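You operate a simulated robot arm through the tools that you are given. There is no shell and no other tool.

The job below is to be done with a simulated robot arm. You get a single attempt, and the scene is never put back.

## Task
Pump the bearing on the finned plate full of grease and return it.
Fine: arm over it while pumping, aside after; no overflow.

It is judged by the outcome, as a careful person would: the job done as asked, and still so three seconds after it is handed in. It fails if anything else is knocked over, pushed out of place, dropped, spilled or broken.

## Robot
A 7-joint arm with a two-finger parallel gripper, fixed in place. Base frame: the origin is at the foot of the arm, x ahead of it, y to its left, z up. Readings come in m, degrees, newtons and seconds.
With the tool pointing down near the work surface it reaches from about 0.44 to 0.92 m from the base axis. Its first joint turns from -143.0 to 143.0 degrees. Payload 3 kg.
The tool frame sits at the grasp point between the pads (the TCP): z along the fingers, y along the line on which they close. The tips reach 0.03 m beyond it. The gripper opens to 0.094 m. The fingers are 0.028 m wide and 0.01 m thick; the gripper's body (0.05 by 0.096 m) begins 0.055 m behind the TCP.
Orientation is that of the tool frame in the base frame, as a unit quaternion [w, x, y, z]. With the fingers straight down and closing along the base's y, the tool's x points along the base's -x, its y along +y and its z along -z.

## Interface
- The arm moves only by the tool send_rows. Its argument "motion" is a list of rows, each a list of 3 entries, a list of its own where there are three numbers: the shift along the base's x, y, z in m, then the turn, a rotation vector about the base's x, y, z in degrees, then the opening in per cent of the stroke, from 0 (shut) to 100 (fully open). In form: [[[tx, ty, tz], [rx, ry, rz], jaw], ...]. A call has 1 to 20 rows; each row shifts and turns the commanded pose from where the row before left it. Rows are played at 5 a second. More than 0.05 m and 8.6 degrees between two rows, or a gripper value outside its range, and nothing of the call is played. A pose out of reach is approached as far as the arm can. The call stops where the force on the tool passes 40 N (or 10 N more than at its start, if that is more) or the arm is blocked; 0.2 s more then pass. The fingers move at their own pace (about 0.072 m/s each) and stop on an object; they squeeze with about 40 N. The grip force told is the motor's: it shows also when the fingers shut on nothing. Time passes only in rows, and 0.2 s behind the last, so rows that do not move let the fingers close. The reply holds the time, the measured pose of the TCP, the force on the tool along the base axes, the opening and the grip force, in the units named above and with some noise, with the torque about the TCP (base axes, N m) and any sound that the robot's microphone picked up.
- Cameras (640 x 400 px; columns grow to the right, rows downward): "scene" is fixed at [0.4019, 0.6381, 1.6552]; the picture's right is [-0.86, 0.51, 0.00], its down [0.50, 0.86, -0.12] and it looks along [-0.06, -0.11, -0.99] (base axes); focal length 217 px, centre (320, 200). "wrist" rides on the gripper at [0.076, 0.014, -0.102] in the tool frame; the picture's right is [-0.18, 0.98, 0.00], its down [-0.75, -0.14, -0.64] and it looks along [-0.63, -0.12, 0.77] (tool axes); focal length 243 px, centre (320, 200). There is no depth. A picture from a camera that has moved, and an enlarged one, comes with that camera's place and axes in the base frame and with its lens. The place of the scene camera against the robot may be out by one fixed shift of up to 0.018 m in any direction.
- snapshot(camera): a new picture of that camera. The clock stands still meanwhile.
- enlarge(camera, box): a new picture of the part [left, top, right, bottom] of that camera's present view, enlarged. The clock stands still meanwhile.
- close_job(): hands the job in; it is judged then, once.

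Places have to be worked out from the pictures, the camera data and where the tool is seen. Open the gripper and draw the arm clear of the work before you hand the job in, unless the task says otherwise.

The tools are called after "Call:" by a JSON object that holds its "name" and its "arguments". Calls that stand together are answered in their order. send_rows: Moves the arm, as the interface text tells. Its arguments: {"type":"object","properties":{"motion":{"type":"array","items":{"type":"array"}}},"required":["motion"]} The other tools are called the same way: snapshot (camera) takes a picture; enlarge (camera, box) takes an enlarged picture of a part of a camera's view; close_job () hands the job in.

At the start:

```text
time_s: 0.0
ee_pos: [0.3461, 0.3922, 1.2611]
tcp_rot: [0.0, -0.001, 1.0, 0.001]
contact_force: [-1.2, -0.6, -0.2]
wrist_torque: [-0.02, 0.02, -0.01]
finger_gap: 0.0941
grip_force: 0.0
```

scene: 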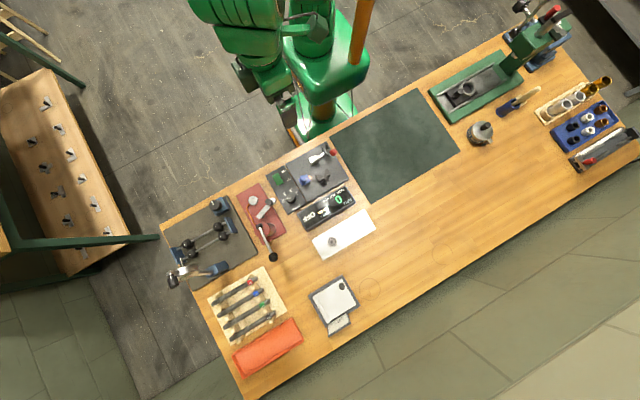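
wrist: 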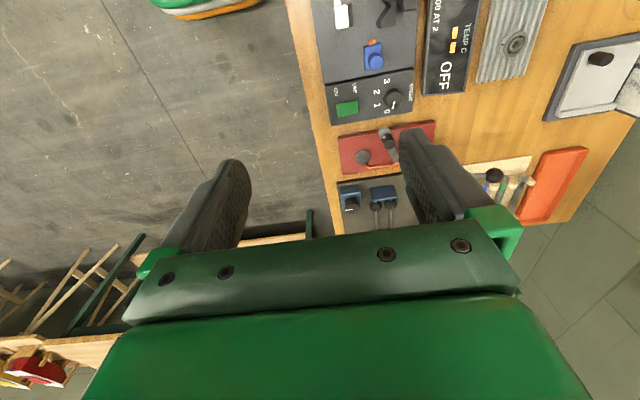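

I'll start by looking closely at the bench before moving: the finned plate seems to be the white ribbed plate near the centre, next to a display and a panel. I'll take enlarged views.

Call:
{"name": "enlarge", "arguments": {"camera": "scene", "box": [230, 130, 390, 270]}}

Call:
{"name": "enlarge", "arguments": {"camera": "scene", "box": [150, 180, 310, 280]}}

Call:
{"name": "enlarge", "arguments": {"camera": "wrist", "box": [320, 0, 640, 220]}}

Call:
{"name": "enlarge", "arguments": {"camera": "scene", "box": [420, 0, 640, 180]}}

Call:
{"name": "enlarge", "arguments": {"camera": "scene", "box": [190, 250, 370, 380]}}

```text
2.86 times, centred on (310, 200) of scene
camera zoom: at [0.4019, 0.6381, 1.6552], right [-0.86, 0.51, 0.0], down [0.5, 0.86, -0.12], along [-0.06, -0.11, -0.99], focal length 621 px, centre (349, 200)
```

zoom: 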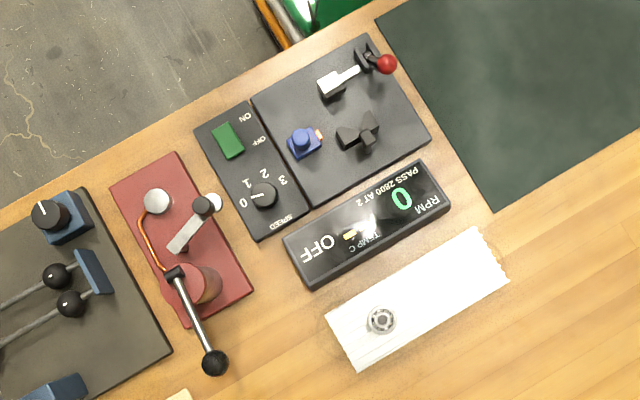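

```text
4.00 times, centred on (230, 230) of scene
camera zoom: at [0.4019, 0.6381, 1.6552], right [-0.86, 0.51, 0.0], down [0.5, 0.86, -0.12], along [-0.06, -0.11, -0.99], focal length 869 px, centre (680, 80)
```

zoom: 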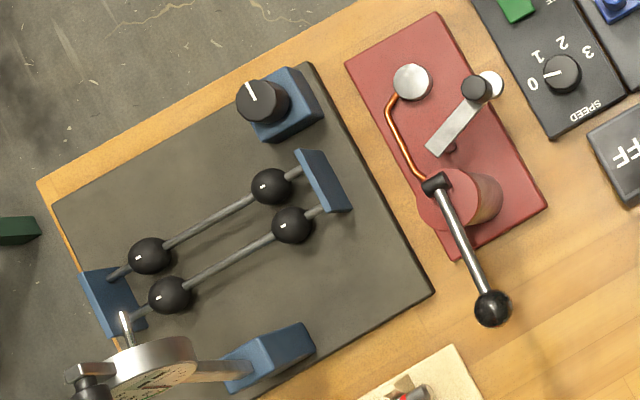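

```text
1.82 times, centred on (480, 110) of wrist
camera zoom: at [0.2713, 0.4069, 1.3629], right [0.18, 0.98, 0.0], down [0.75, -0.14, 0.64], along [0.63, -0.12, -0.77], focal length 441 px, centre (29, 364)
```

zoom: 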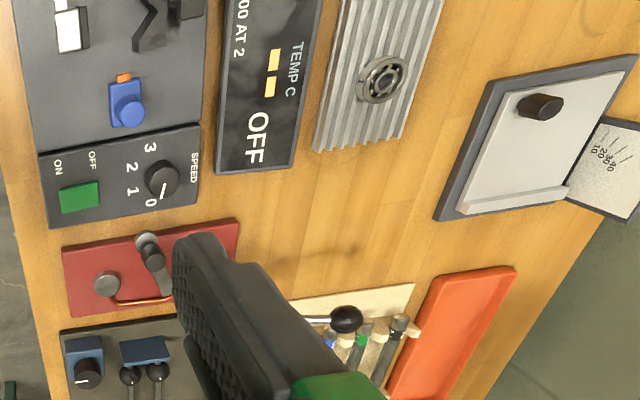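

```text
2.22 times, centred on (530, 90) of scene
camera zoom: at [0.4019, 0.6381, 1.6552], right [-0.86, 0.51, 0.0], down [0.5, 0.86, -0.12], along [-0.06, -0.11, -0.99], focal length 483 px, centre (-147, 444)
```

zoom: 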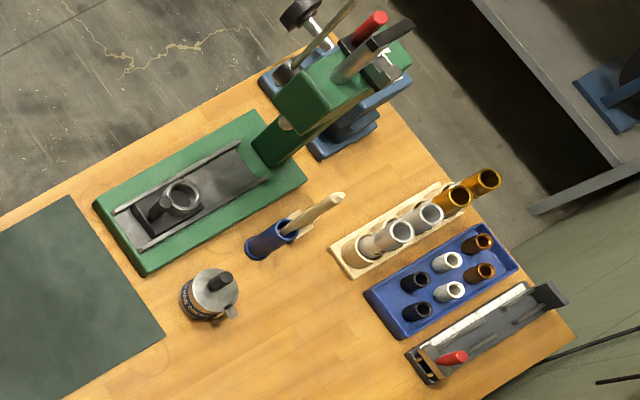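

```text
3.08 times, centred on (280, 315) of scene
camera zoom: at [0.4019, 0.6381, 1.6552], right [-0.86, 0.51, 0.0], down [0.5, 0.86, -0.12], along [-0.06, -0.11, -0.99], focal length 669 px, centre (443, -154)
```

zoom: 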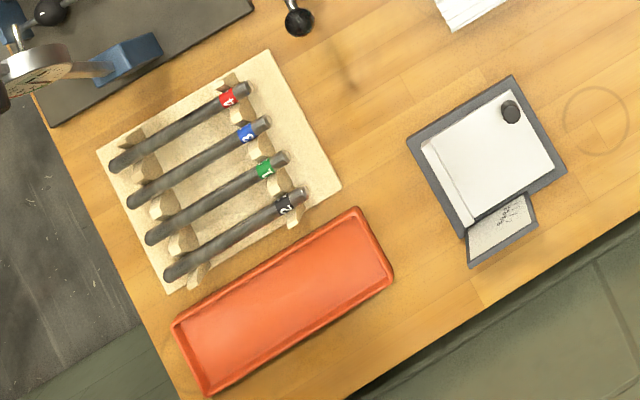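

The bearing sits on the white ribbed plate at roughly (0.39, 0.71, 0.86), and the red unit with disc seat, swing arm and pump lever is the grease packer. I move the wrist camera closer to the red unit for a detailed look.

Call:
{"name": "send_rows", "arguments": {"motion": [[[0.013, 0.022, -0.036], [0, 0, 0], 100], [[0.013, 0.022, -0.036], [0, 0, 0], 100], [[0.013, 0.022, -0.036], [0, 0, 0], 100], [[0.013, 0.022, -0.036], [0, 0, 0], 100], [[0.012, 0.02, -0.036], [0, 0, 0], 100]]}}

```text
time_s: 1.2
ee_pos: [0.4106, 0.5002, 1.0789]
tcp_rot: [-0.001, 0.0, 1.0, -0.001]
contact_force: [0.2, 0.1, 0.4]
wrist_torque: [0.0, 0.02, 0.0]
finger_gap: 0.0941
grip_force: 0.0
```

The arm moved as commanded. I take pictures with both cameras to look at the packer.

Call:
{"name": "snapshot", "arguments": {"camera": "wrist"}}

Call:
{"name": "snapshot", "arguments": {"camera": "scene"}}

```text
taken
camera wrist: at [0.3357, 0.5153, 1.1813], right [0.18, 0.98, 0.0], down [0.75, -0.14, 0.64], along [0.63, -0.12, -0.77], focal length 243 px, centre (320, 200)
```

wrist: 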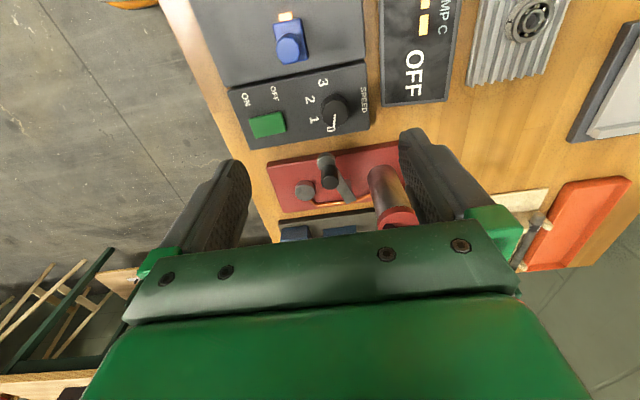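

```text
taken
```

scene: 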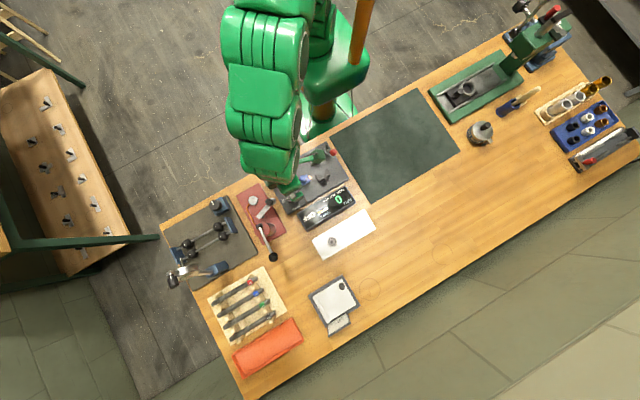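

The packer shows a disc seat near (0.56, 0.45, 0.87), with a swing arm and a cylinder with lever. I lower the camera closer for details, staying above anything tall.

Call:
{"name": "send_rows", "arguments": {"motion": [[[0.015, -0.008, -0.03], [0, 0, 0], 100], [[0.015, -0.008, -0.03], [0, 0, 0], 100], [[0.016, -0.008, -0.03], [0, 0, 0], 100]]}}

Call:
{"name": "enlarge", "arguments": {"camera": "wrist", "box": [220, 60, 440, 240]}}

Call:
{"name": "snapshot", "arguments": {"camera": "wrist"}}

```text
time_s: 2.0
ee_pos: [0.4574, 0.476, 0.9896]
tcp_rot: [0.0, 0.001, 1.0, 0.0]
contact_force: [-0.8, 0.4, -0.6]
wrist_torque: [0.01, -0.01, 0.01]
finger_gap: 0.094
grip_force: 0.1
```

```text
2.22 times, centred on (330, 150) of wrist
camera zoom: at [0.3806, 0.4901, 1.0918], right [0.18, 0.98, 0.0], down [0.75, -0.14, 0.64], along [0.63, -0.12, -0.77], focal length 539 px, centre (298, 311)
```

zoom: 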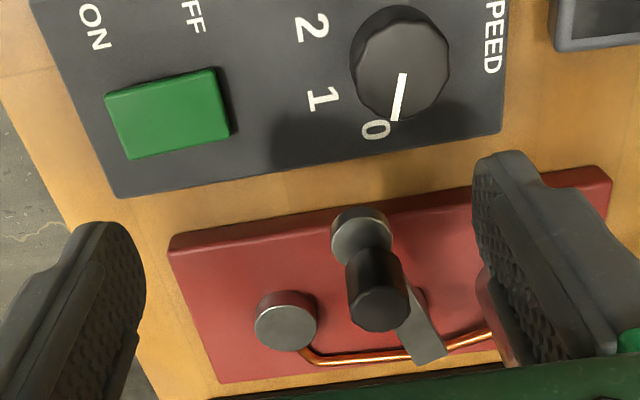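

```text
taken
camera wrist: at [0.3806, 0.4901, 1.0918], right [0.18, 0.98, 0.0], down [0.75, -0.14, 0.64], along [0.63, -0.12, -0.77], focal length 243 px, centre (320, 200)
```

wrist: 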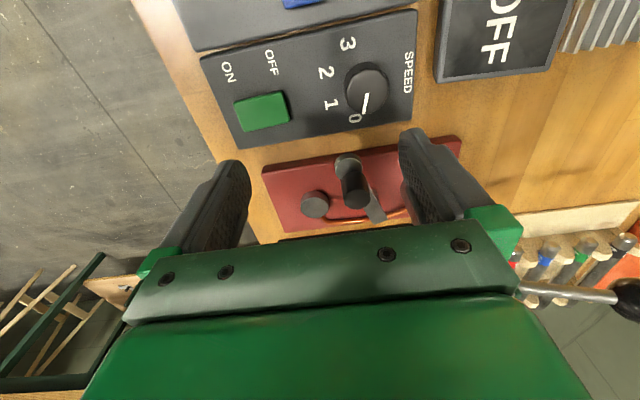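

The seat is a low post, and the swing arm (bar with upright black knob) is parked aside, pivoting near the pump cylinder. Now I move along +y to look at the cylinder, lever and its ball.

Call:
{"name": "send_rows", "arguments": {"motion": [[[0.0, 0.03, 0.03], [0, 0, 0], 100], [[-0.005, 0.04, 0.02], [0, 0, 0], 100], [[-0.005, 0.04, 0.02], [0, 0, 0], 100], [[-0.005, 0.03, 0.01], [0, 0, 0], 100]]}}

Call:
{"name": "snapshot", "arguments": {"camera": "wrist"}}

Call:
{"name": "enlarge", "arguments": {"camera": "wrist", "box": [220, 60, 440, 240]}}

```text
time_s: 3.0
ee_pos: [0.4418, 0.6161, 1.0717]
tcp_rot: [0.0, 0.0, 1.0, 0.0]
contact_force: [0.4, 0.7, -0.1]
wrist_torque: [0.03, 0.0, 0.01]
finger_gap: 0.094
grip_force: 0.1
```

```text
taken
camera wrist: at [0.3666, 0.6311, 1.1725], right [0.18, 0.98, 0.0], down [0.75, -0.14, 0.64], along [0.63, -0.12, -0.77], focal length 243 px, centre (320, 200)
```

wrist: 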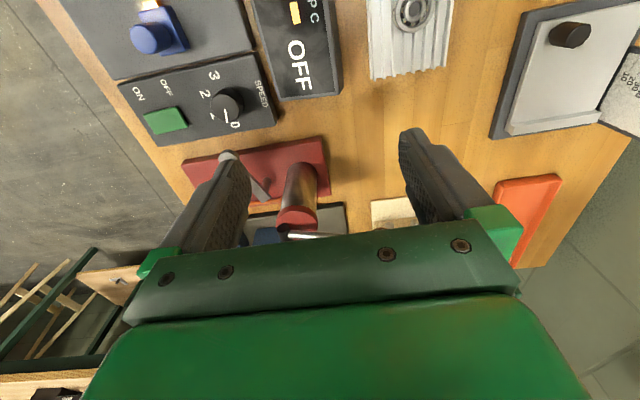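

```text
2.22 times, centred on (330, 150) of wrist
camera zoom: at [0.3666, 0.6311, 1.1725], right [0.18, 0.98, 0.0], down [0.75, -0.14, 0.64], along [0.63, -0.12, -0.77], focal length 539 px, centre (298, 311)
```

zoom: 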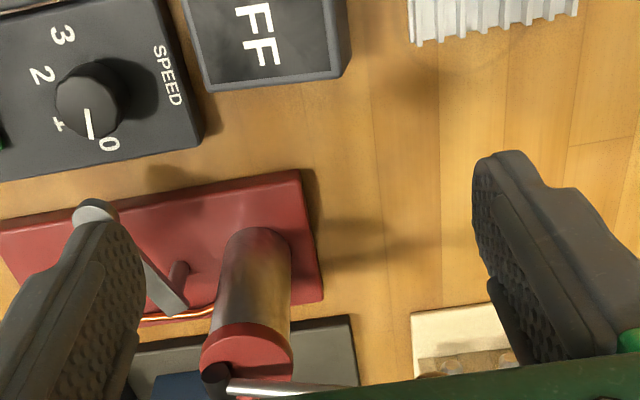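

The cylinder has a red cap and the lever exits its top toward +y. I zoom the fixed camera strongly onto the packer, and onto the finned plate, for finer details.

Call:
{"name": "enlarge", "arguments": {"camera": "scene", "box": [232, 180, 296, 270]}}

Call:
{"name": "enlarge", "arguments": {"camera": "scene", "box": [306, 205, 382, 262]}}

Call:
{"name": "enlarge", "arguments": {"camera": "wrist", "box": [360, 0, 480, 90]}}

```text
4.44 times, centred on (264, 225) of scene
camera zoom: at [0.4019, 0.6381, 1.6552], right [-0.86, 0.51, 0.0], down [0.5, 0.86, -0.12], along [-0.06, -0.11, -0.99], focal length 966 px, centre (569, 89)
```

zoom: 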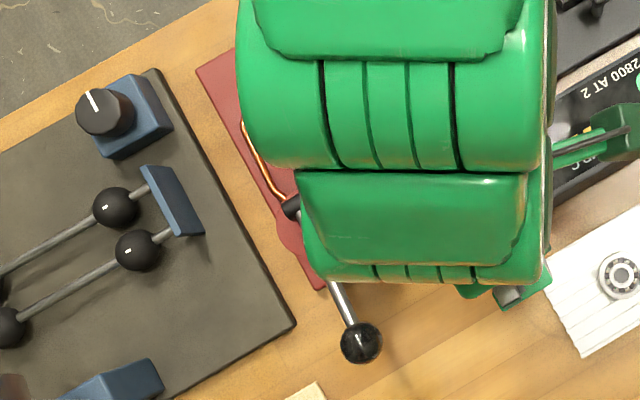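

```text
7.02 times, centred on (344, 234) of scene
camera zoom: at [0.4019, 0.6381, 1.6552], right [-0.86, 0.51, 0.0], down [0.5, 0.86, -0.12], along [-0.06, -0.11, -0.99], focal length 1525 px, centre (152, -35)
```

zoom: 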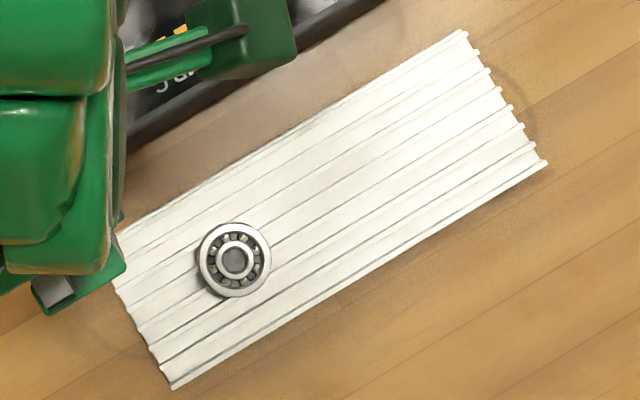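

```text
4.44 times, centred on (420, 45) of wrist
camera zoom: at [0.3666, 0.6311, 1.1725], right [0.18, 0.98, 0.0], down [0.75, -0.14, 0.64], along [0.63, -0.12, -0.77], focal length 1078 px, centre (-124, 889)
```

zoom: 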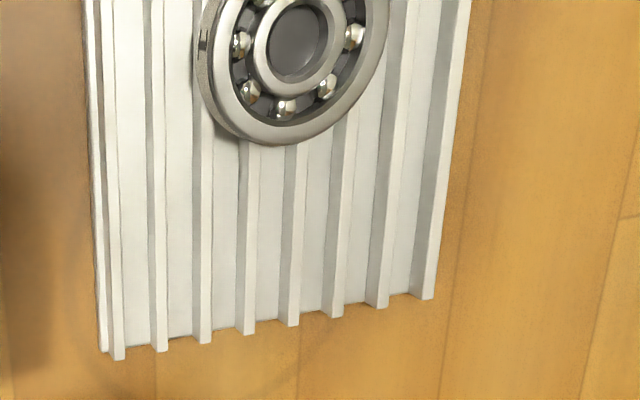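

The bearing is an open ball bearing of about 38–40 mm OD lying flat on the fins. I now rise, turn the tool 90° about vertical and look at the packer from the robot side (along +y).

Call:
{"name": "send_rows", "arguments": {"motion": [[[0.0, -0.02, 0.04], [0, 0, 8.2], 100], [[0.01, -0.02, 0.02], [0, 0, 8.2], 100], [[0.011, -0.024, 0.0], [0, 0, 8.2], 100], [[0.011, -0.024, 0.0], [0, 0, 8.2], 100], [[0.012, -0.024, 0.0], [0, 0, 8.2], 100], [[0.012, -0.024, 0.0], [0, 0, 8.2], 100], [[0.012, -0.024, 0.0], [0, 0, 8.2], 100], [[0.012, -0.024, 0.0], [0, 0, 8.2], 100], [[0.012, -0.024, 0.0], [0, 0, 8.2], 100], [[0.012, -0.024, -0.02], [0, 0, 8.2], 100], [[0.012, -0.024, -0.04], [0, 0, 8.0], 100]]}}

Call:
{"name": "snapshot", "arguments": {"camera": "wrist"}}

Call:
{"name": "enlarge", "arguments": {"camera": "wrist", "box": [220, 60, 440, 240]}}

```text
time_s: 5.4
ee_pos: [0.5558, 0.3591, 1.0693]
tcp_rot: [0.0, 0.708, -0.706, 0.0]
contact_force: [0.0, -0.2, -0.2]
wrist_torque: [0.01, 0.0, 0.0]
finger_gap: 0.094
grip_force: 0.0
```

```text
taken
camera wrist: at [0.5435, 0.2838, 1.1716], right [-0.98, 0.18, 0.0], down [0.14, 0.75, 0.64], along [0.12, 0.63, -0.77], focal length 243 px, centre (320, 200)
```

wrist: 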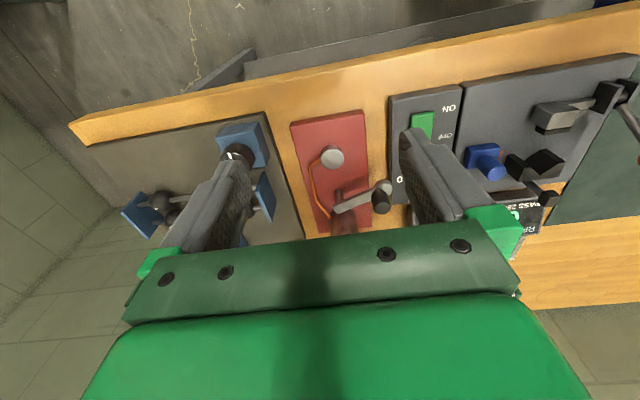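

```text
2.22 times, centred on (330, 150) of wrist
camera zoom: at [0.5435, 0.2838, 1.1716], right [-0.98, 0.18, 0.0], down [0.14, 0.75, 0.64], along [0.12, 0.63, -0.77], focal length 539 px, centre (298, 311)
```

zoom: 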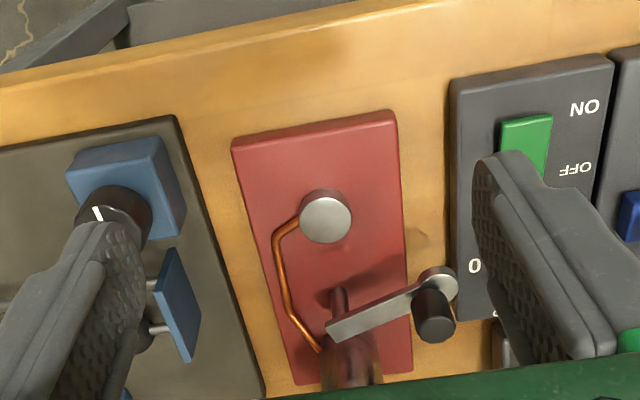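

From two wrist views I triangulate: seat top ≈ (0.558, 0.451, 0.884), swing-arm pivot ≈ (0.556, 0.518, 0.90), its disc end ≈ (0.496, 0.494, 0.908) and knob top ≈ (0.506, 0.496, 0.946). Next I move up and forward for a good look at the lever.

Call:
{"name": "send_rows", "arguments": {"motion": [[[0.004, 0.03, 0.03], [0, 0, 0], 100], [[0.004, 0.04, 0.02], [0, 0, 0], 100], [[0.004, 0.045, 0.015], [0, 0, 0], 100], [[0.003, 0.045, 0.015], [0, 0, 0], 100]]}}

Call:
{"name": "snapshot", "arguments": {"camera": "wrist"}}

Call:
{"name": "enlarge", "arguments": {"camera": "wrist", "box": [220, 60, 440, 240]}}

```text
time_s: 6.4
ee_pos: [0.5728, 0.5208, 1.1515]
tcp_rot: [0.001, -0.706, 0.708, 0.0]
contact_force: [1.0, 0.4, 0.5]
wrist_torque: [-0.03, 0.0, 0.0]
finger_gap: 0.0939
grip_force: 0.0
```

```text
taken
camera wrist: at [0.559, 0.4445, 1.2537], right [-0.98, 0.18, 0.0], down [0.14, 0.75, 0.64], along [0.12, 0.63, -0.77], focal length 243 px, centre (320, 200)
```

wrist: 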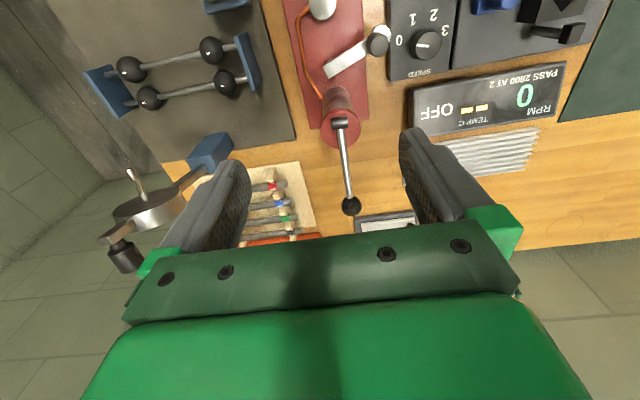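

```text
2.22 times, centred on (330, 150) of wrist
camera zoom: at [0.559, 0.4445, 1.2537], right [-0.98, 0.18, 0.0], down [0.14, 0.75, 0.64], along [0.12, 0.63, -0.77], focal length 539 px, centre (298, 311)
```

zoom: 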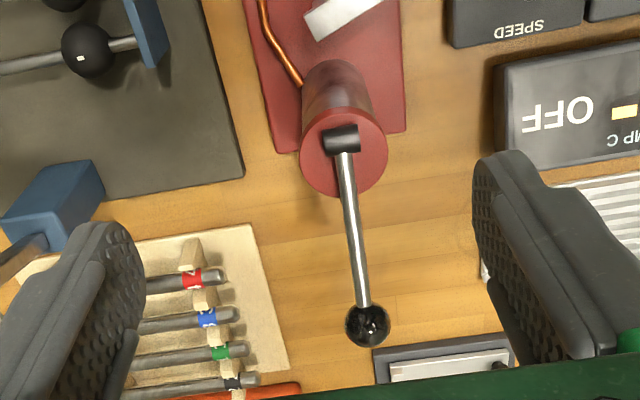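

The lever hinges about an x-axis at ≈ (0.558, 0.557, 0.986), and its ball is at ≈ (0.558, 0.654, 1.018), so it pumps up and down. Now I go over to view the bearing on the finned plate.

Call:
{"name": "send_rows", "arguments": {"motion": [[[-0.04, 0.01, -0.01], [0, 0, 0], 100], [[-0.04, 0.012, -0.02], [0, 0, 0], 100], [[-0.034, 0.018, -0.028], [0, 0, 0], 100], [[-0.034, 0.02, -0.03], [0, 0, 0], 100], [[-0.025, 0.02, -0.033], [0, 0, 0], 100]]}}

Call:
{"name": "snapshot", "arguments": {"camera": "wrist"}}

Call:
{"name": "enlarge", "arguments": {"camera": "wrist", "box": [260, 120, 380, 220]}}

```text
time_s: 7.6
ee_pos: [0.3986, 0.5994, 1.0303]
tcp_rot: [0.001, 0.707, -0.707, 0.001]
contact_force: [-0.1, -0.4, -0.6]
wrist_torque: [-0.01, -0.01, 0.0]
finger_gap: 0.094
grip_force: 0.1
```

```text
taken
camera wrist: at [0.3848, 0.524, 1.1323], right [-0.98, 0.18, 0.0], down [0.14, 0.75, 0.64], along [0.12, 0.63, -0.77], focal length 243 px, centre (320, 200)
```

wrist: 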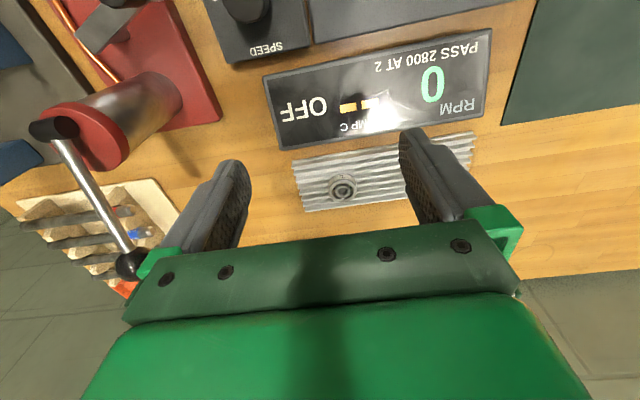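

```text
4.00 times, centred on (320, 170) of wrist
camera zoom: at [0.3848, 0.524, 1.1323], right [-0.98, 0.18, 0.0], down [0.14, 0.75, 0.64], along [0.12, 0.63, -0.77], focal length 970 px, centre (320, 320)
```

zoom: 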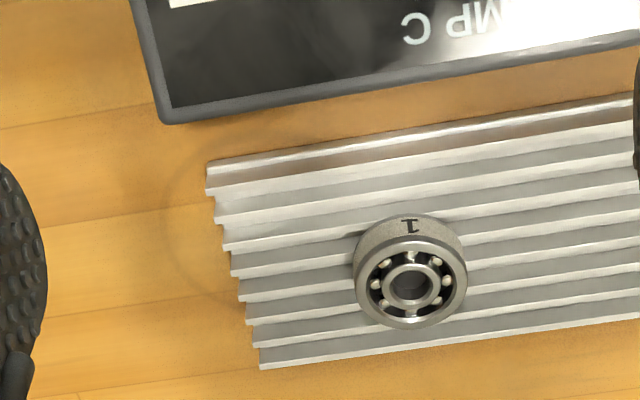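

Bearing "1" top is near (0.391, 0.719, 0.881). I descend a little to refine its position before grasping.

Call:
{"name": "send_rows", "arguments": {"motion": [[[-0.003, 0.03, -0.035], [0, 0, 0], 100], [[-0.003, 0.03, -0.035], [0, 0, 0], 100], [[0, 0, 0], [0, 0, 0], 100]]}}

Call:
{"name": "enlarge", "arguments": {"camera": "wrist", "box": [240, 100, 400, 220]}}

```text
time_s: 8.4
ee_pos: [0.3934, 0.6597, 0.96]
tcp_rot: [0.0, -0.707, 0.707, 0.0]
contact_force: [-0.4, 0.5, -0.3]
wrist_torque: [0.01, 0.01, -0.01]
finger_gap: 0.0941
grip_force: 0.1
```

```text
3.33 times, centred on (320, 160) of wrist
camera zoom: at [0.3797, 0.5835, 1.0619], right [-0.98, 0.18, 0.0], down [0.14, 0.75, 0.64], along [0.12, 0.63, -0.77], focal length 809 px, centre (320, 333)
```

zoom: 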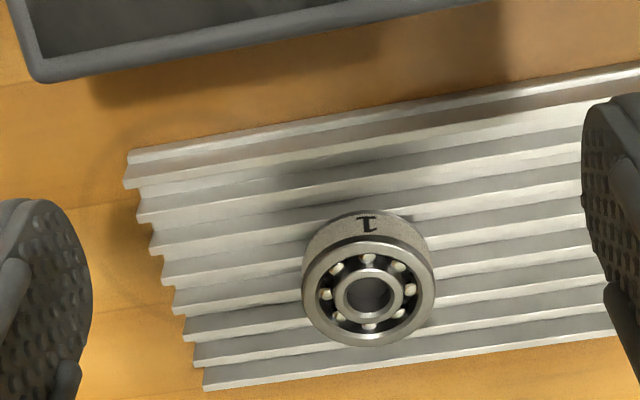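

The bearing centre refines to about (0.3916, 0.720), top near z 0.881, about 14 mm thick. I move above it with the tips about 20 mm above the top and check centring.

Call:
{"name": "send_rows", "arguments": {"motion": [[[-0.001, 0.03, -0.01], [0, 0, 0], 100], [[-0.001, 0.03, -0.02], [0, 0, 0], 100], [[0, 0, 0], [0, 0, 0], 100]]}}

Call:
{"name": "snapshot", "arguments": {"camera": "wrist"}}

Call:
{"name": "enlarge", "arguments": {"camera": "wrist", "box": [240, 60, 400, 180]}}

Call:
{"name": "enlarge", "arguments": {"camera": "scene", "box": [290, 190, 390, 270]}}

```text
time_s: 9.2
ee_pos: [0.3914, 0.7202, 0.9303]
tcp_rot: [0.0, -0.707, 0.707, -0.001]
contact_force: [0.4, 0.4, -0.3]
wrist_torque: [0.0, -0.03, 0.03]
finger_gap: 0.094
grip_force: 0.1
```

```text
taken
camera wrist: at [0.3781, 0.644, 1.0318], right [-0.98, 0.18, 0.0], down [0.14, 0.75, 0.64], along [0.12, 0.63, -0.77], focal length 243 px, centre (320, 200)
```

wrist: 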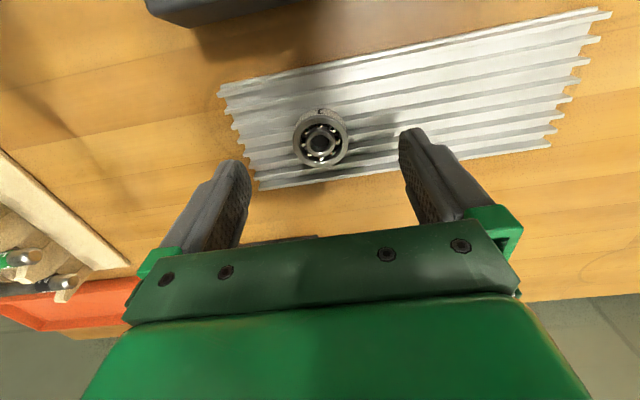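

```text
3.33 times, centred on (320, 120) of wrist
camera zoom: at [0.3781, 0.644, 1.0318], right [-0.98, 0.18, 0.0], down [0.14, 0.75, 0.64], along [0.12, 0.63, -0.77], focal length 809 px, centre (320, 467)
```

zoom: 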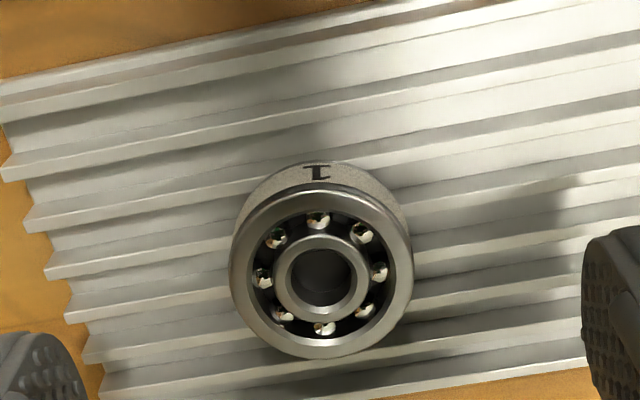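

```text
5.00 times, centred on (340, 230) of scene
camera zoom: at [0.4019, 0.6381, 1.6552], right [-0.86, 0.51, 0.0], down [0.5, 0.86, -0.12], along [-0.06, -0.11, -0.99], focal length 1087 px, centre (220, 50)
```

zoom: 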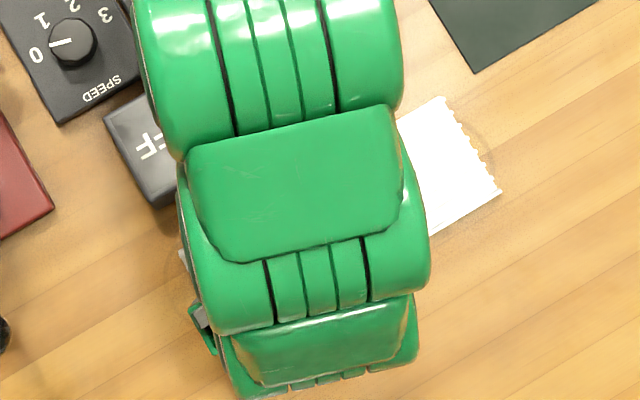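

The bearing is centred between the fingers (centre ≈ (0.3914, 0.718), top ≈ 0.8825). I descend so the tips come alongside the bearing, staying above the fins.

Call:
{"name": "send_rows", "arguments": {"motion": [[[0, -0.002, -0.012], [0, 0, 0], 100], [[0, 0, -0.013], [0, 0, 0], 100], [[0, 0, 0], [0, 0, 0], 100]]}}

Call:
{"name": "snapshot", "arguments": {"camera": "wrist"}}

Call:
{"name": "enlarge", "arguments": {"camera": "wrist", "box": [220, 60, 420, 220]}}

```text
time_s: 10.0
ee_pos: [0.392, 0.7177, 0.9038]
tcp_rot: [0.0, -0.707, 0.707, 0.0]
contact_force: [0.8, -0.1, 0.2]
wrist_torque: [0.01, 0.0, 0.02]
finger_gap: 0.0942
grip_force: 0.0
```

```text
taken
camera wrist: at [0.379, 0.6423, 1.0065], right [-0.98, 0.18, 0.0], down [0.14, 0.75, 0.64], along [0.12, 0.63, -0.77], focal length 243 px, centre (320, 200)
```

wrist: 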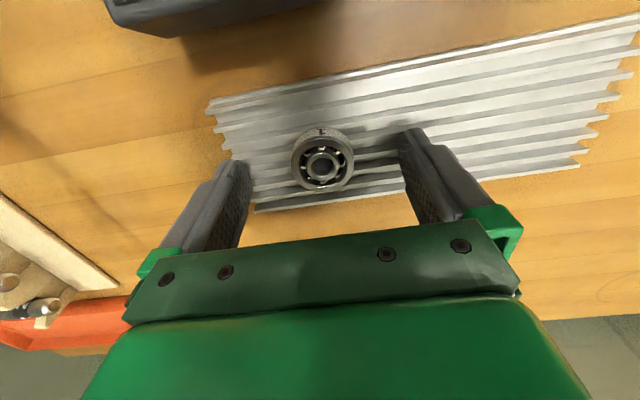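

```text
2.50 times, centred on (320, 140) of wrist
camera zoom: at [0.379, 0.6423, 1.0065], right [-0.98, 0.18, 0.0], down [0.14, 0.75, 0.64], along [0.12, 0.63, -0.77], focal length 606 px, centre (320, 350)
```

zoom: 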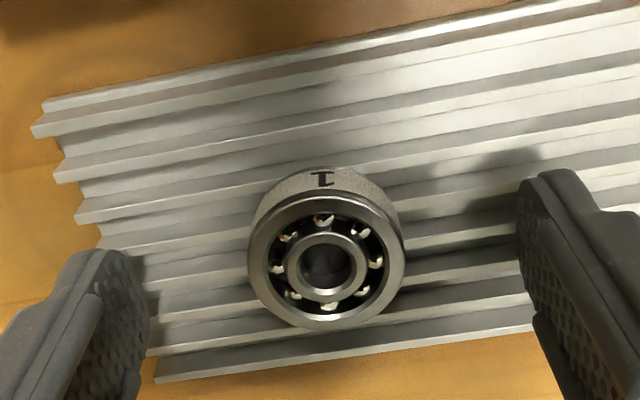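

The bearing is 1–2 mm toward −x of centre and well placed in depth. I correct x, lower 2 mm and close the fingers on it.

Call:
{"name": "send_rows", "arguments": {"motion": [[[-0.0016, 0, -0.002], [0, 0, 0], 100], [[0, 0, 0], [0, 0, 0], 70], [[0, 0, 0], [0, 0, 0], 50], [[0, 0, 0], [0, 0, 0], 0], [[0, 0, 0], [0, 0, 0], 0], [[0, 0, 0], [0, 0, 0], 0]]}}

Call:
{"name": "enlarge", "arguments": {"camera": "wrist", "box": [220, 60, 420, 220]}}

```text
time_s: 11.5
ee_pos: [0.3903, 0.7189, 0.9043]
tcp_rot: [-0.002, 0.708, -0.706, -0.001]
contact_force: [0.9, 1.4, 1.2]
wrist_torque: [0.01, 0.01, 0.01]
finger_gap: 0.0344
grip_force: 40.0
stopped in row 6: the force on the tool passed its limit at 41 N (the readings are from after the stop); the commanded pose is now the measured one
```

```text
2.50 times, centred on (320, 140) of wrist
camera zoom: at [0.3769, 0.6431, 1.0059], right [-0.98, 0.18, 0.0], down [0.14, 0.75, 0.64], along [0.12, 0.63, -0.76], focal length 606 px, centre (320, 350)
```

zoom: 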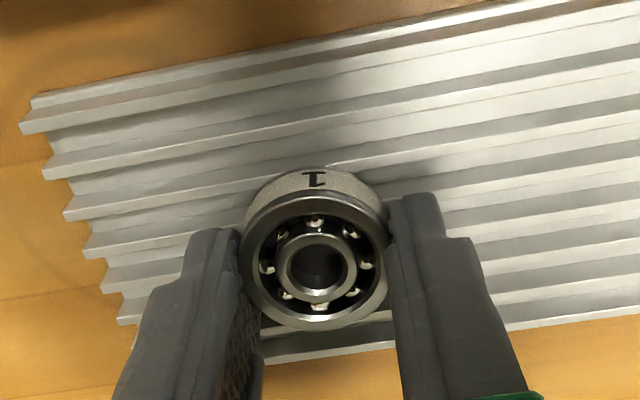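

The fingers hold the bearing (gap 34 mm, 40 N grip); the tips seem to have brushed the fins, so the fin tops are about 0.872. I lift gently straight up and check.

Call:
{"name": "send_rows", "arguments": {"motion": [[[0, 0, 0.004], [0, 0, 0], 0], [[0, 0, 0.008], [0, 0, 0], 0], [[0, 0, 0.02], [0, 0, 0], 0], [[0, 0, 0.03], [0, 0, 0], 0], [[0, 0, 0.03], [0, 0, 0], 0]]}}

Call:
{"name": "snapshot", "arguments": {"camera": "wrist"}}

Call:
{"name": "enlarge", "arguments": {"camera": "wrist", "box": [240, 100, 400, 220]}}

Call:
{"name": "snapshot", "arguments": {"camera": "scene"}}

```text
time_s: 12.7
ee_pos: [0.3895, 0.7192, 0.9943]
tcp_rot: [-0.001, 0.707, -0.707, -0.001]
contact_force: [-0.8, -0.7, 0.0]
wrist_torque: [0.0, 0.05, -0.02]
finger_gap: 0.0
grip_force: 33.7
```

```text
taken
camera wrist: at [0.3764, 0.6434, 1.0966], right [-0.98, 0.18, 0.0], down [0.14, 0.75, 0.64], along [0.12, 0.63, -0.77], focal length 243 px, centre (320, 200)
```

wrist: 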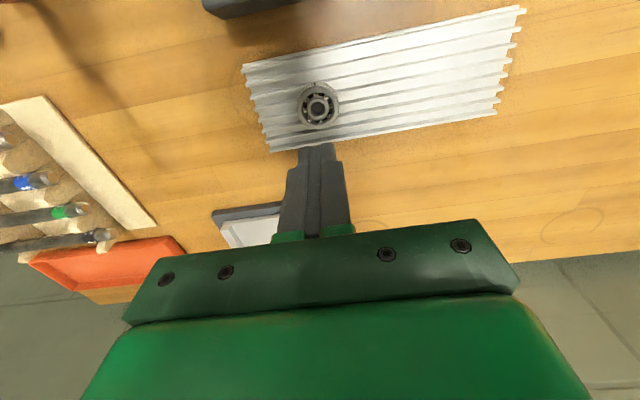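

```text
3.33 times, centred on (320, 160) of wrist
camera zoom: at [0.3764, 0.6434, 1.0966], right [-0.98, 0.18, 0.0], down [0.14, 0.75, 0.64], along [0.12, 0.63, -0.77], focal length 809 px, centre (320, 333)
```

zoom: 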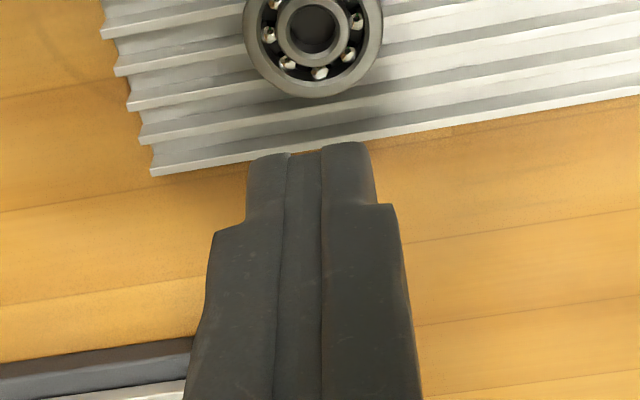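

```text
taken
```

scene: 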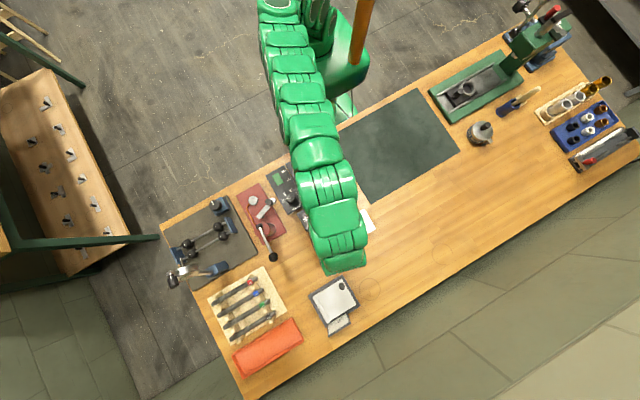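

The bearing slipped out on lifting and is still lying on the plate. I open the fingers and re-measure its position more carefully from here.

Call:
{"name": "send_rows", "arguments": {"motion": [[[0, 0, 0.0], [0, 0, 0], 60], [[0, 0, 0.0], [0, 0, 0], 100], [[0, 0, 0], [0, 0, 0], 100], [[0, 0, 0], [0, 0, 0], 100]]}}

Call:
{"name": "enlarge", "arguments": {"camera": "wrist", "box": [260, 60, 380, 160]}}

Call:
{"name": "snapshot", "arguments": {"camera": "wrist"}}

```text
time_s: 13.7
ee_pos: [0.389, 0.7199, 0.994]
tcp_rot: [0.001, -0.707, 0.708, 0.001]
contact_force: [0.2, 1.0, 0.2]
wrist_torque: [0.01, -0.01, 0.04]
finger_gap: 0.0939
grip_force: 0.0
```

```text
4.00 times, centred on (320, 110) of wrist
camera zoom: at [0.3764, 0.6434, 1.0968], right [-0.98, 0.18, 0.0], down [0.14, 0.75, 0.64], along [0.12, 0.63, -0.77], focal length 970 px, centre (320, 560)
```

zoom: 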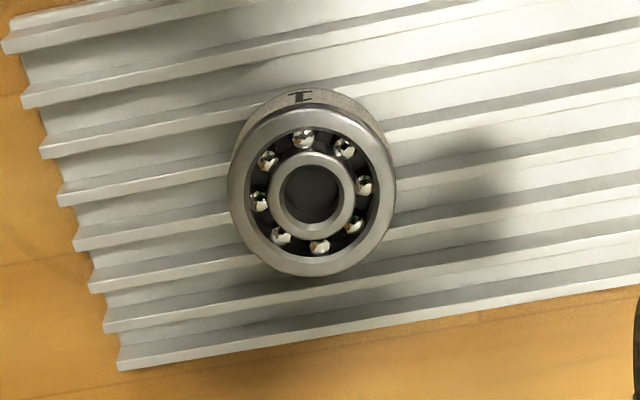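

```text
taken
camera wrist: at [0.3764, 0.6434, 1.0968], right [-0.98, 0.18, 0.0], down [0.14, 0.75, 0.64], along [0.12, 0.63, -0.77], focal length 243 px, centre (320, 200)
```

wrist: 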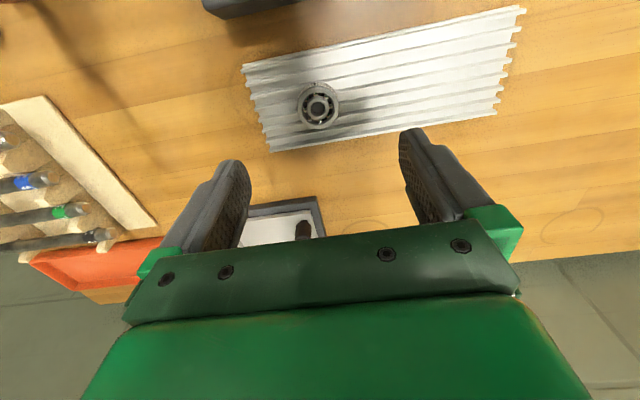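

Bearing is around (0.391, 0.714). I take a second, more oblique view to triangulate height and y accurately.

Call:
{"name": "send_rows", "arguments": {"motion": [[[0, -0.04, -0.017], [0, 0, 0], 100], [[0, -0.03, -0.017], [0, 0, 0], 100], [[0, 0, 0], [0, 0, 0], 100], [[0, 0, 0], [0, 0, 0], 100]]}}

Call:
{"name": "enlarge", "arguments": {"camera": "wrist", "box": [260, 120, 380, 220]}}

```text
time_s: 14.7
ee_pos: [0.3914, 0.6484, 0.9624]
tcp_rot: [-0.001, 0.708, -0.707, 0.0]
contact_force: [-0.5, 0.7, -0.2]
wrist_torque: [0.03, 0.02, -0.03]
finger_gap: 0.0939
grip_force: 0.0
```

```text
4.00 times, centred on (320, 170) of wrist
camera zoom: at [0.3776, 0.5728, 1.0639], right [-0.98, 0.18, 0.0], down [0.14, 0.75, 0.64], along [0.12, 0.63, -0.77], focal length 970 px, centre (320, 320)
```

zoom: 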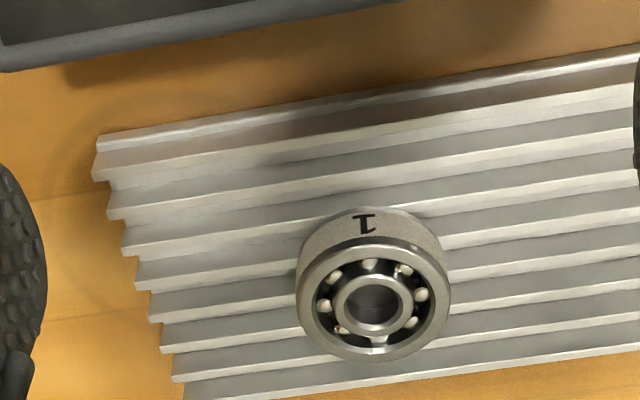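

Triangulation now gives the bearing at (0.3913, 0.7137), top z ≈ 0.888; my first grip was ~5 mm off-centre in y, touching it on a chord. I re-centre and verify above it first.

Call:
{"name": "send_rows", "arguments": {"motion": [[[0, 0.033, -0.01], [0, 0, 0], 100], [[0, 0.032, -0.017], [0, 0, 0], 100], [[0, 0, 0], [0, 0, 0], 100], [[0, 0, 0], [0, 0, 0], 100]]}}

Call:
{"name": "enlarge", "arguments": {"camera": "wrist", "box": [240, 80, 400, 200]}}

```text
time_s: 15.7
ee_pos: [0.3911, 0.7137, 0.935]
tcp_rot: [0.0, 0.707, -0.707, -0.001]
contact_force: [-0.1, 0.0, -0.6]
wrist_torque: [-0.01, 0.03, 0.02]
finger_gap: 0.094
grip_force: 0.1
```

```text
3.33 times, centred on (320, 140) of wrist
camera zoom: at [0.3772, 0.6379, 1.0369], right [-0.98, 0.18, 0.0], down [0.14, 0.75, 0.64], along [0.12, 0.63, -0.77], focal length 809 px, centre (320, 400)
```

zoom: 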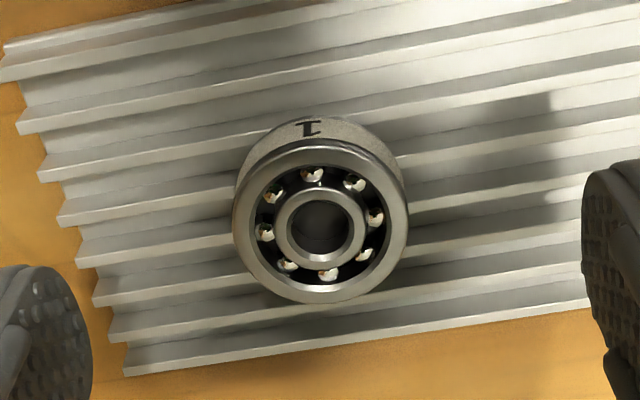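

Now centred to within half a millimetre (bearing at (0.3915, 0.714)). I descend so tips stop just above the fins, then close.

Call:
{"name": "send_rows", "arguments": {"motion": [[[0, 0, -0.012], [0, 0, 0], 100], [[0, 0, -0.011], [0, 0, 0], 100], [[0, 0, -0.006], [0, 0, 0], 100], [[0, 0, 0], [0, 0, 0], 100]]}}

Call:
{"name": "enlarge", "arguments": {"camera": "wrist", "box": [220, 80, 420, 220]}}

```text
time_s: 16.7
ee_pos: [0.3902, 0.7131, 0.9062]
tcp_rot: [0.0, 0.708, -0.707, 0.0]
contact_force: [0.5, -0.1, -1.1]
wrist_torque: [0.02, -0.03, 0.0]
finger_gap: 0.0943
grip_force: 0.2
```

```text
2.86 times, centred on (320, 150) of wrist
camera zoom: at [0.3768, 0.6377, 1.0078], right [-0.98, 0.18, 0.0], down [0.14, 0.75, 0.64], along [0.12, 0.63, -0.77], focal length 693 px, centre (320, 343)
```

zoom: 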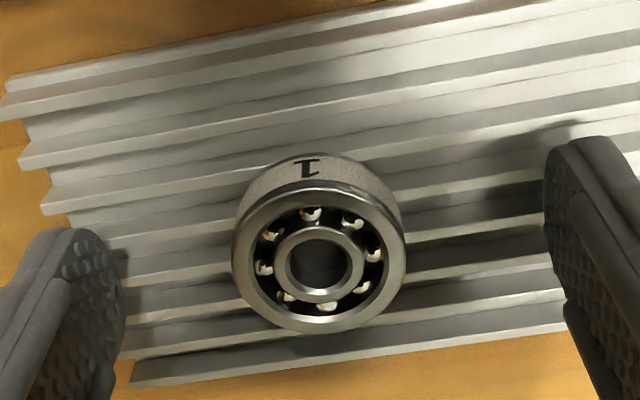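

Alignment is good and no contact force. I close the fingers on the bearing now.

Call:
{"name": "send_rows", "arguments": {"motion": [[[0, 0, 0], [0, 0, 0], 60], [[0, 0, 0], [0, 0, 0], 42], [[0, 0, 0], [0, 0, 0], 36], [[0, 0, 0], [0, 0, 0], 30], [[0, 0, 0], [0, 0, 0], 20]]}}

Call:
{"name": "enlarge", "arguments": {"camera": "wrist", "box": [220, 80, 420, 220]}}

```text
time_s: 17.9
ee_pos: [0.3901, 0.7136, 0.906]
tcp_rot: [0.0, -0.706, 0.708, 0.0]
contact_force: [0.0, 0.4, 0.5]
wrist_torque: [-0.04, -0.03, 0.0]
finger_gap: 0.0345
grip_force: 39.7
```

```text
2.86 times, centred on (320, 150) of wrist
camera zoom: at [0.3769, 0.6376, 1.0077], right [-0.98, 0.18, 0.0], down [0.14, 0.75, 0.64], along [0.12, 0.63, -0.77], focal length 693 px, centre (320, 343)
```

zoom: 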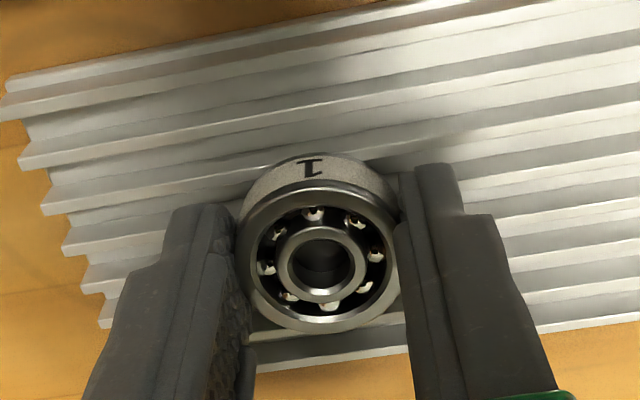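

Gap 34.5 mm again with no side force: a clean grip. I lift in small steps and look whether the bearing comes along.

Call:
{"name": "send_rows", "arguments": {"motion": [[[0, 0, 0.002], [0, 0, 0], 10], [[0, 0, 0.002], [0, 0, 0], 10], [[0, 0, 0.003], [0, 0, 0], 10]]}}

Call:
{"name": "enlarge", "arguments": {"camera": "wrist", "box": [220, 80, 420, 220]}}

```text
time_s: 18.7
ee_pos: [0.3903, 0.7141, 0.913]
tcp_rot: [0.001, -0.707, 0.707, 0.001]
contact_force: [-0.6, -0.5, -1.2]
wrist_torque: [0.0, 0.0, -0.03]
finger_gap: 0.0342
grip_force: 39.8
```

```text
2.86 times, centred on (320, 150) of wrist
camera zoom: at [0.3769, 0.6377, 1.0147], right [-0.98, 0.18, 0.0], down [0.14, 0.75, 0.64], along [0.12, 0.63, -0.77], focal length 693 px, centre (320, 343)
```

zoom: 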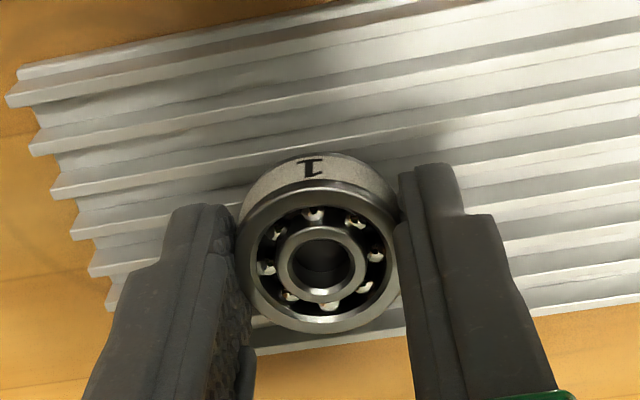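

The bearing comes along with the fingers now. I continue lifting smoothly to travel height and re-check.

Call:
{"name": "send_rows", "arguments": {"motion": [[[0, 0, 0.006], [0, 0, 0], 10], [[0, 0, 0.012], [0, 0, 0], 10], [[0, 0, 0.02], [0, 0, 0], 10], [[0, 0, 0.025], [0, 0, 0], 10], [[0, 0, 0.025], [0, 0, 0], 10], [[0, 0, 0.012], [0, 0, 0], 10]]}}

Call:
{"name": "snapshot", "arguments": {"camera": "wrist"}}

```text
time_s: 20.1
ee_pos: [0.391, 0.7139, 1.0128]
tcp_rot: [0.0, 0.707, -0.707, 0.0]
contact_force: [-0.7, -0.2, -0.3]
wrist_torque: [0.05, 0.0, 0.02]
finger_gap: 0.0344
grip_force: 40.4
```

```text
taken
camera wrist: at [0.3767, 0.6378, 1.115], right [-0.98, 0.18, 0.0], down [0.14, 0.75, 0.64], along [0.12, 0.63, -0.77], focal length 243 px, centre (320, 200)
```

wrist: 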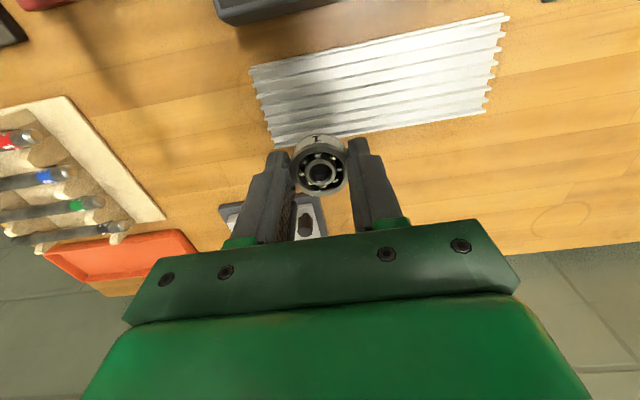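

The bearing is held firmly (its underside about 1.5 mm beyond the tips). I carry it over, above lever height, to a spot above the seat at (0.558, 0.451).

Call:
{"name": "send_rows", "arguments": {"motion": [[[0, 0, 0.035], [0, 0, 0], 10], [[0.01, -0.01, 0.035], [0, 0, 0], 10], [[0.022, -0.034, 0], [0, 0, 0], 10], [[0.023, -0.037, 0], [0, 0, 0], 10], [[0.023, -0.037, 0], [0, 0, 0], 10], [[0.023, -0.037, 0], [0, 0, 0], 10], [[0.023, -0.037, 0], [0, 0, 0], 10], [[0.023, -0.037, 0], [0, 0, 0], 10], [[0.02, -0.034, 0], [0, 0, 0], 10], [[0, 0, -0.03], [0, 0, 0], 10], [[0, 0, -0.03], [0, 0, 0], 10], [[0, 0, 0], [0, 0, 0], 10]]}}

Call:
{"name": "snapshot", "arguments": {"camera": "wrist"}}

Call:
{"name": "enlarge", "arguments": {"camera": "wrist", "box": [240, 60, 400, 200]}}

```text
time_s: 22.7
ee_pos: [0.5578, 0.4502, 1.0218]
tcp_rot: [0.001, -0.707, 0.707, 0.001]
contact_force: [-0.1, 0.3, -0.7]
wrist_torque: [0.03, 0.0, 0.01]
finger_gap: 0.0345
grip_force: 40.0
```

```text
taken
camera wrist: at [0.5439, 0.3739, 1.1234], right [-0.98, 0.18, 0.0], down [0.14, 0.75, 0.64], along [0.12, 0.63, -0.77], focal length 243 px, centre (320, 200)
```

wrist: 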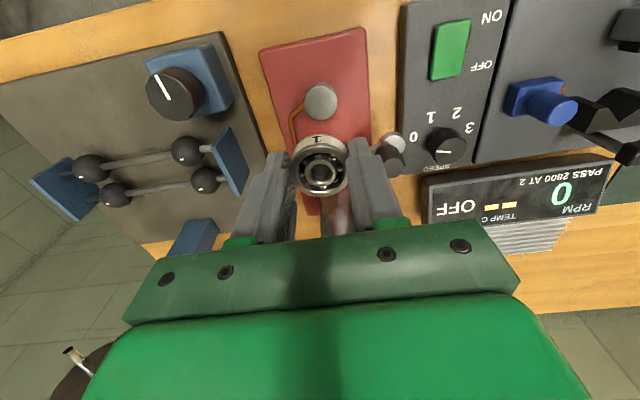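

```text
2.86 times, centred on (320, 130) of wrist
camera zoom: at [0.5439, 0.3739, 1.1234], right [-0.98, 0.18, 0.0], down [0.14, 0.75, 0.64], along [0.12, 0.63, -0.77], focal length 693 px, centre (320, 400)
```

zoom: 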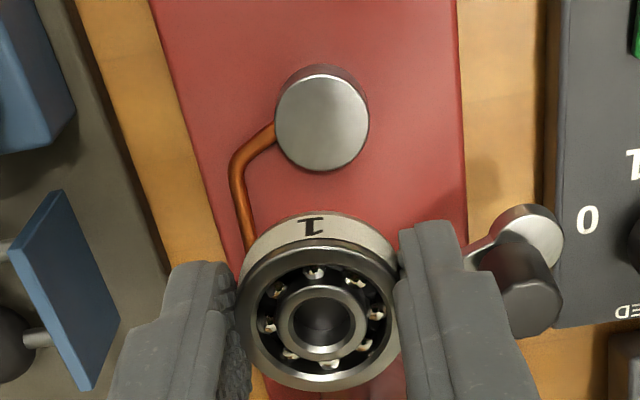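

The seat is right below: centre (0.5576, 0.4505), top z ≈ 0.8845. I descend until the bearing's underside is a few millimetres above it.

Call:
{"name": "send_rows", "arguments": {"motion": [[[-0.0003, 0.0004, -0.04], [0, 0, 0], 10], [[0, 0, -0.035], [0, 0, 0], 10], [[0, 0, -0.02], [0, 0, 0], 10], [[0, 0, 0], [0, 0, 0], 10]]}}

Call:
{"name": "snapshot", "arguments": {"camera": "wrist"}}

Call:
{"name": "enlarge", "arguments": {"camera": "wrist", "box": [240, 80, 400, 220]}}

```text
time_s: 23.7
ee_pos: [0.5576, 0.4502, 0.927]
tcp_rot: [0.002, -0.707, 0.707, 0.001]
contact_force: [0.1, -0.2, -0.8]
wrist_torque: [0.0, -0.03, 0.0]
finger_gap: 0.0343
grip_force: 39.8
```

```text
taken
camera wrist: at [0.5434, 0.375, 1.0284], right [-0.98, 0.18, 0.0], down [0.14, 0.75, 0.64], along [0.12, 0.63, -0.77], focal length 243 px, centre (320, 200)
```

wrist: 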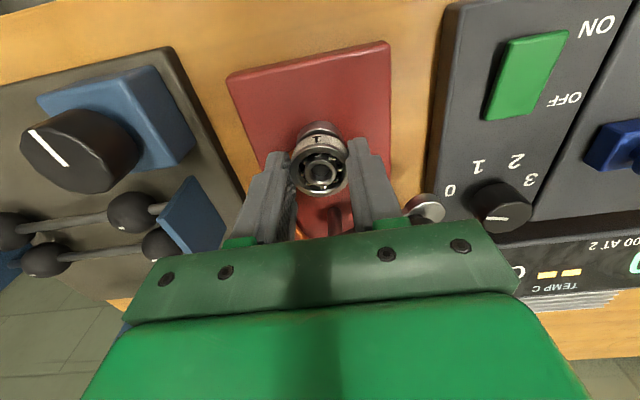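

```text
2.86 times, centred on (320, 150) of wrist
camera zoom: at [0.5434, 0.375, 1.0284], right [-0.98, 0.18, 0.0], down [0.14, 0.75, 0.64], along [0.12, 0.63, -0.77], focal length 693 px, centre (320, 343)
```

zoom: 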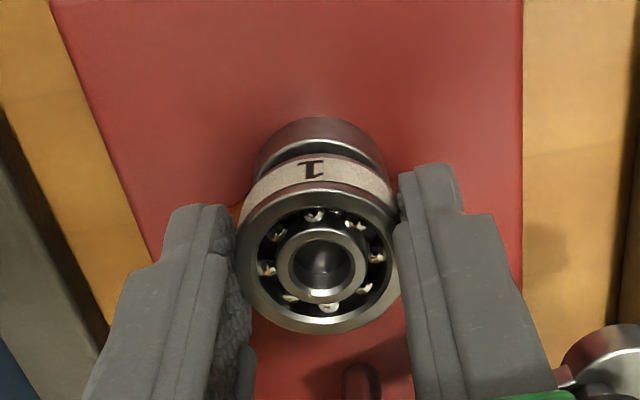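

Bearing and seat line up well. I lower gently in small steps and watch the vertical force.

Call:
{"name": "send_rows", "arguments": {"motion": [[[0, -0.0003, -0.004], [0, 0, 0], 10], [[0, 0, -0.003], [0, 0, 0], 10], [[0, 0, -0.002], [0, 0, 0], 10]]}}

Call:
{"name": "enlarge", "arguments": {"camera": "wrist", "box": [240, 80, 400, 220]}}

```text
time_s: 24.5
ee_pos: [0.5578, 0.451, 0.92]
tcp_rot: [-0.002, 0.708, -0.706, 0.001]
contact_force: [-4.0, -3.7, 36.7]
wrist_torque: [-0.17, 0.16, 0.01]
finger_gap: 0.0345
grip_force: 40.1
```

```text
2.86 times, centred on (320, 150) of wrist
camera zoom: at [0.5433, 0.3751, 1.0216], right [-0.98, 0.18, 0.0], down [0.14, 0.75, 0.65], along [0.12, 0.63, -0.76], focal length 693 px, centre (320, 343)
```

zoom: 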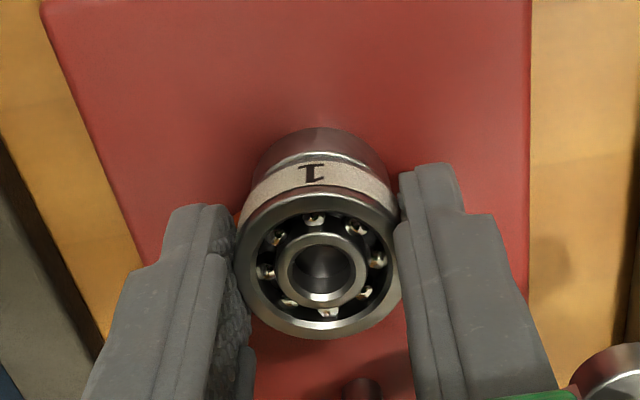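

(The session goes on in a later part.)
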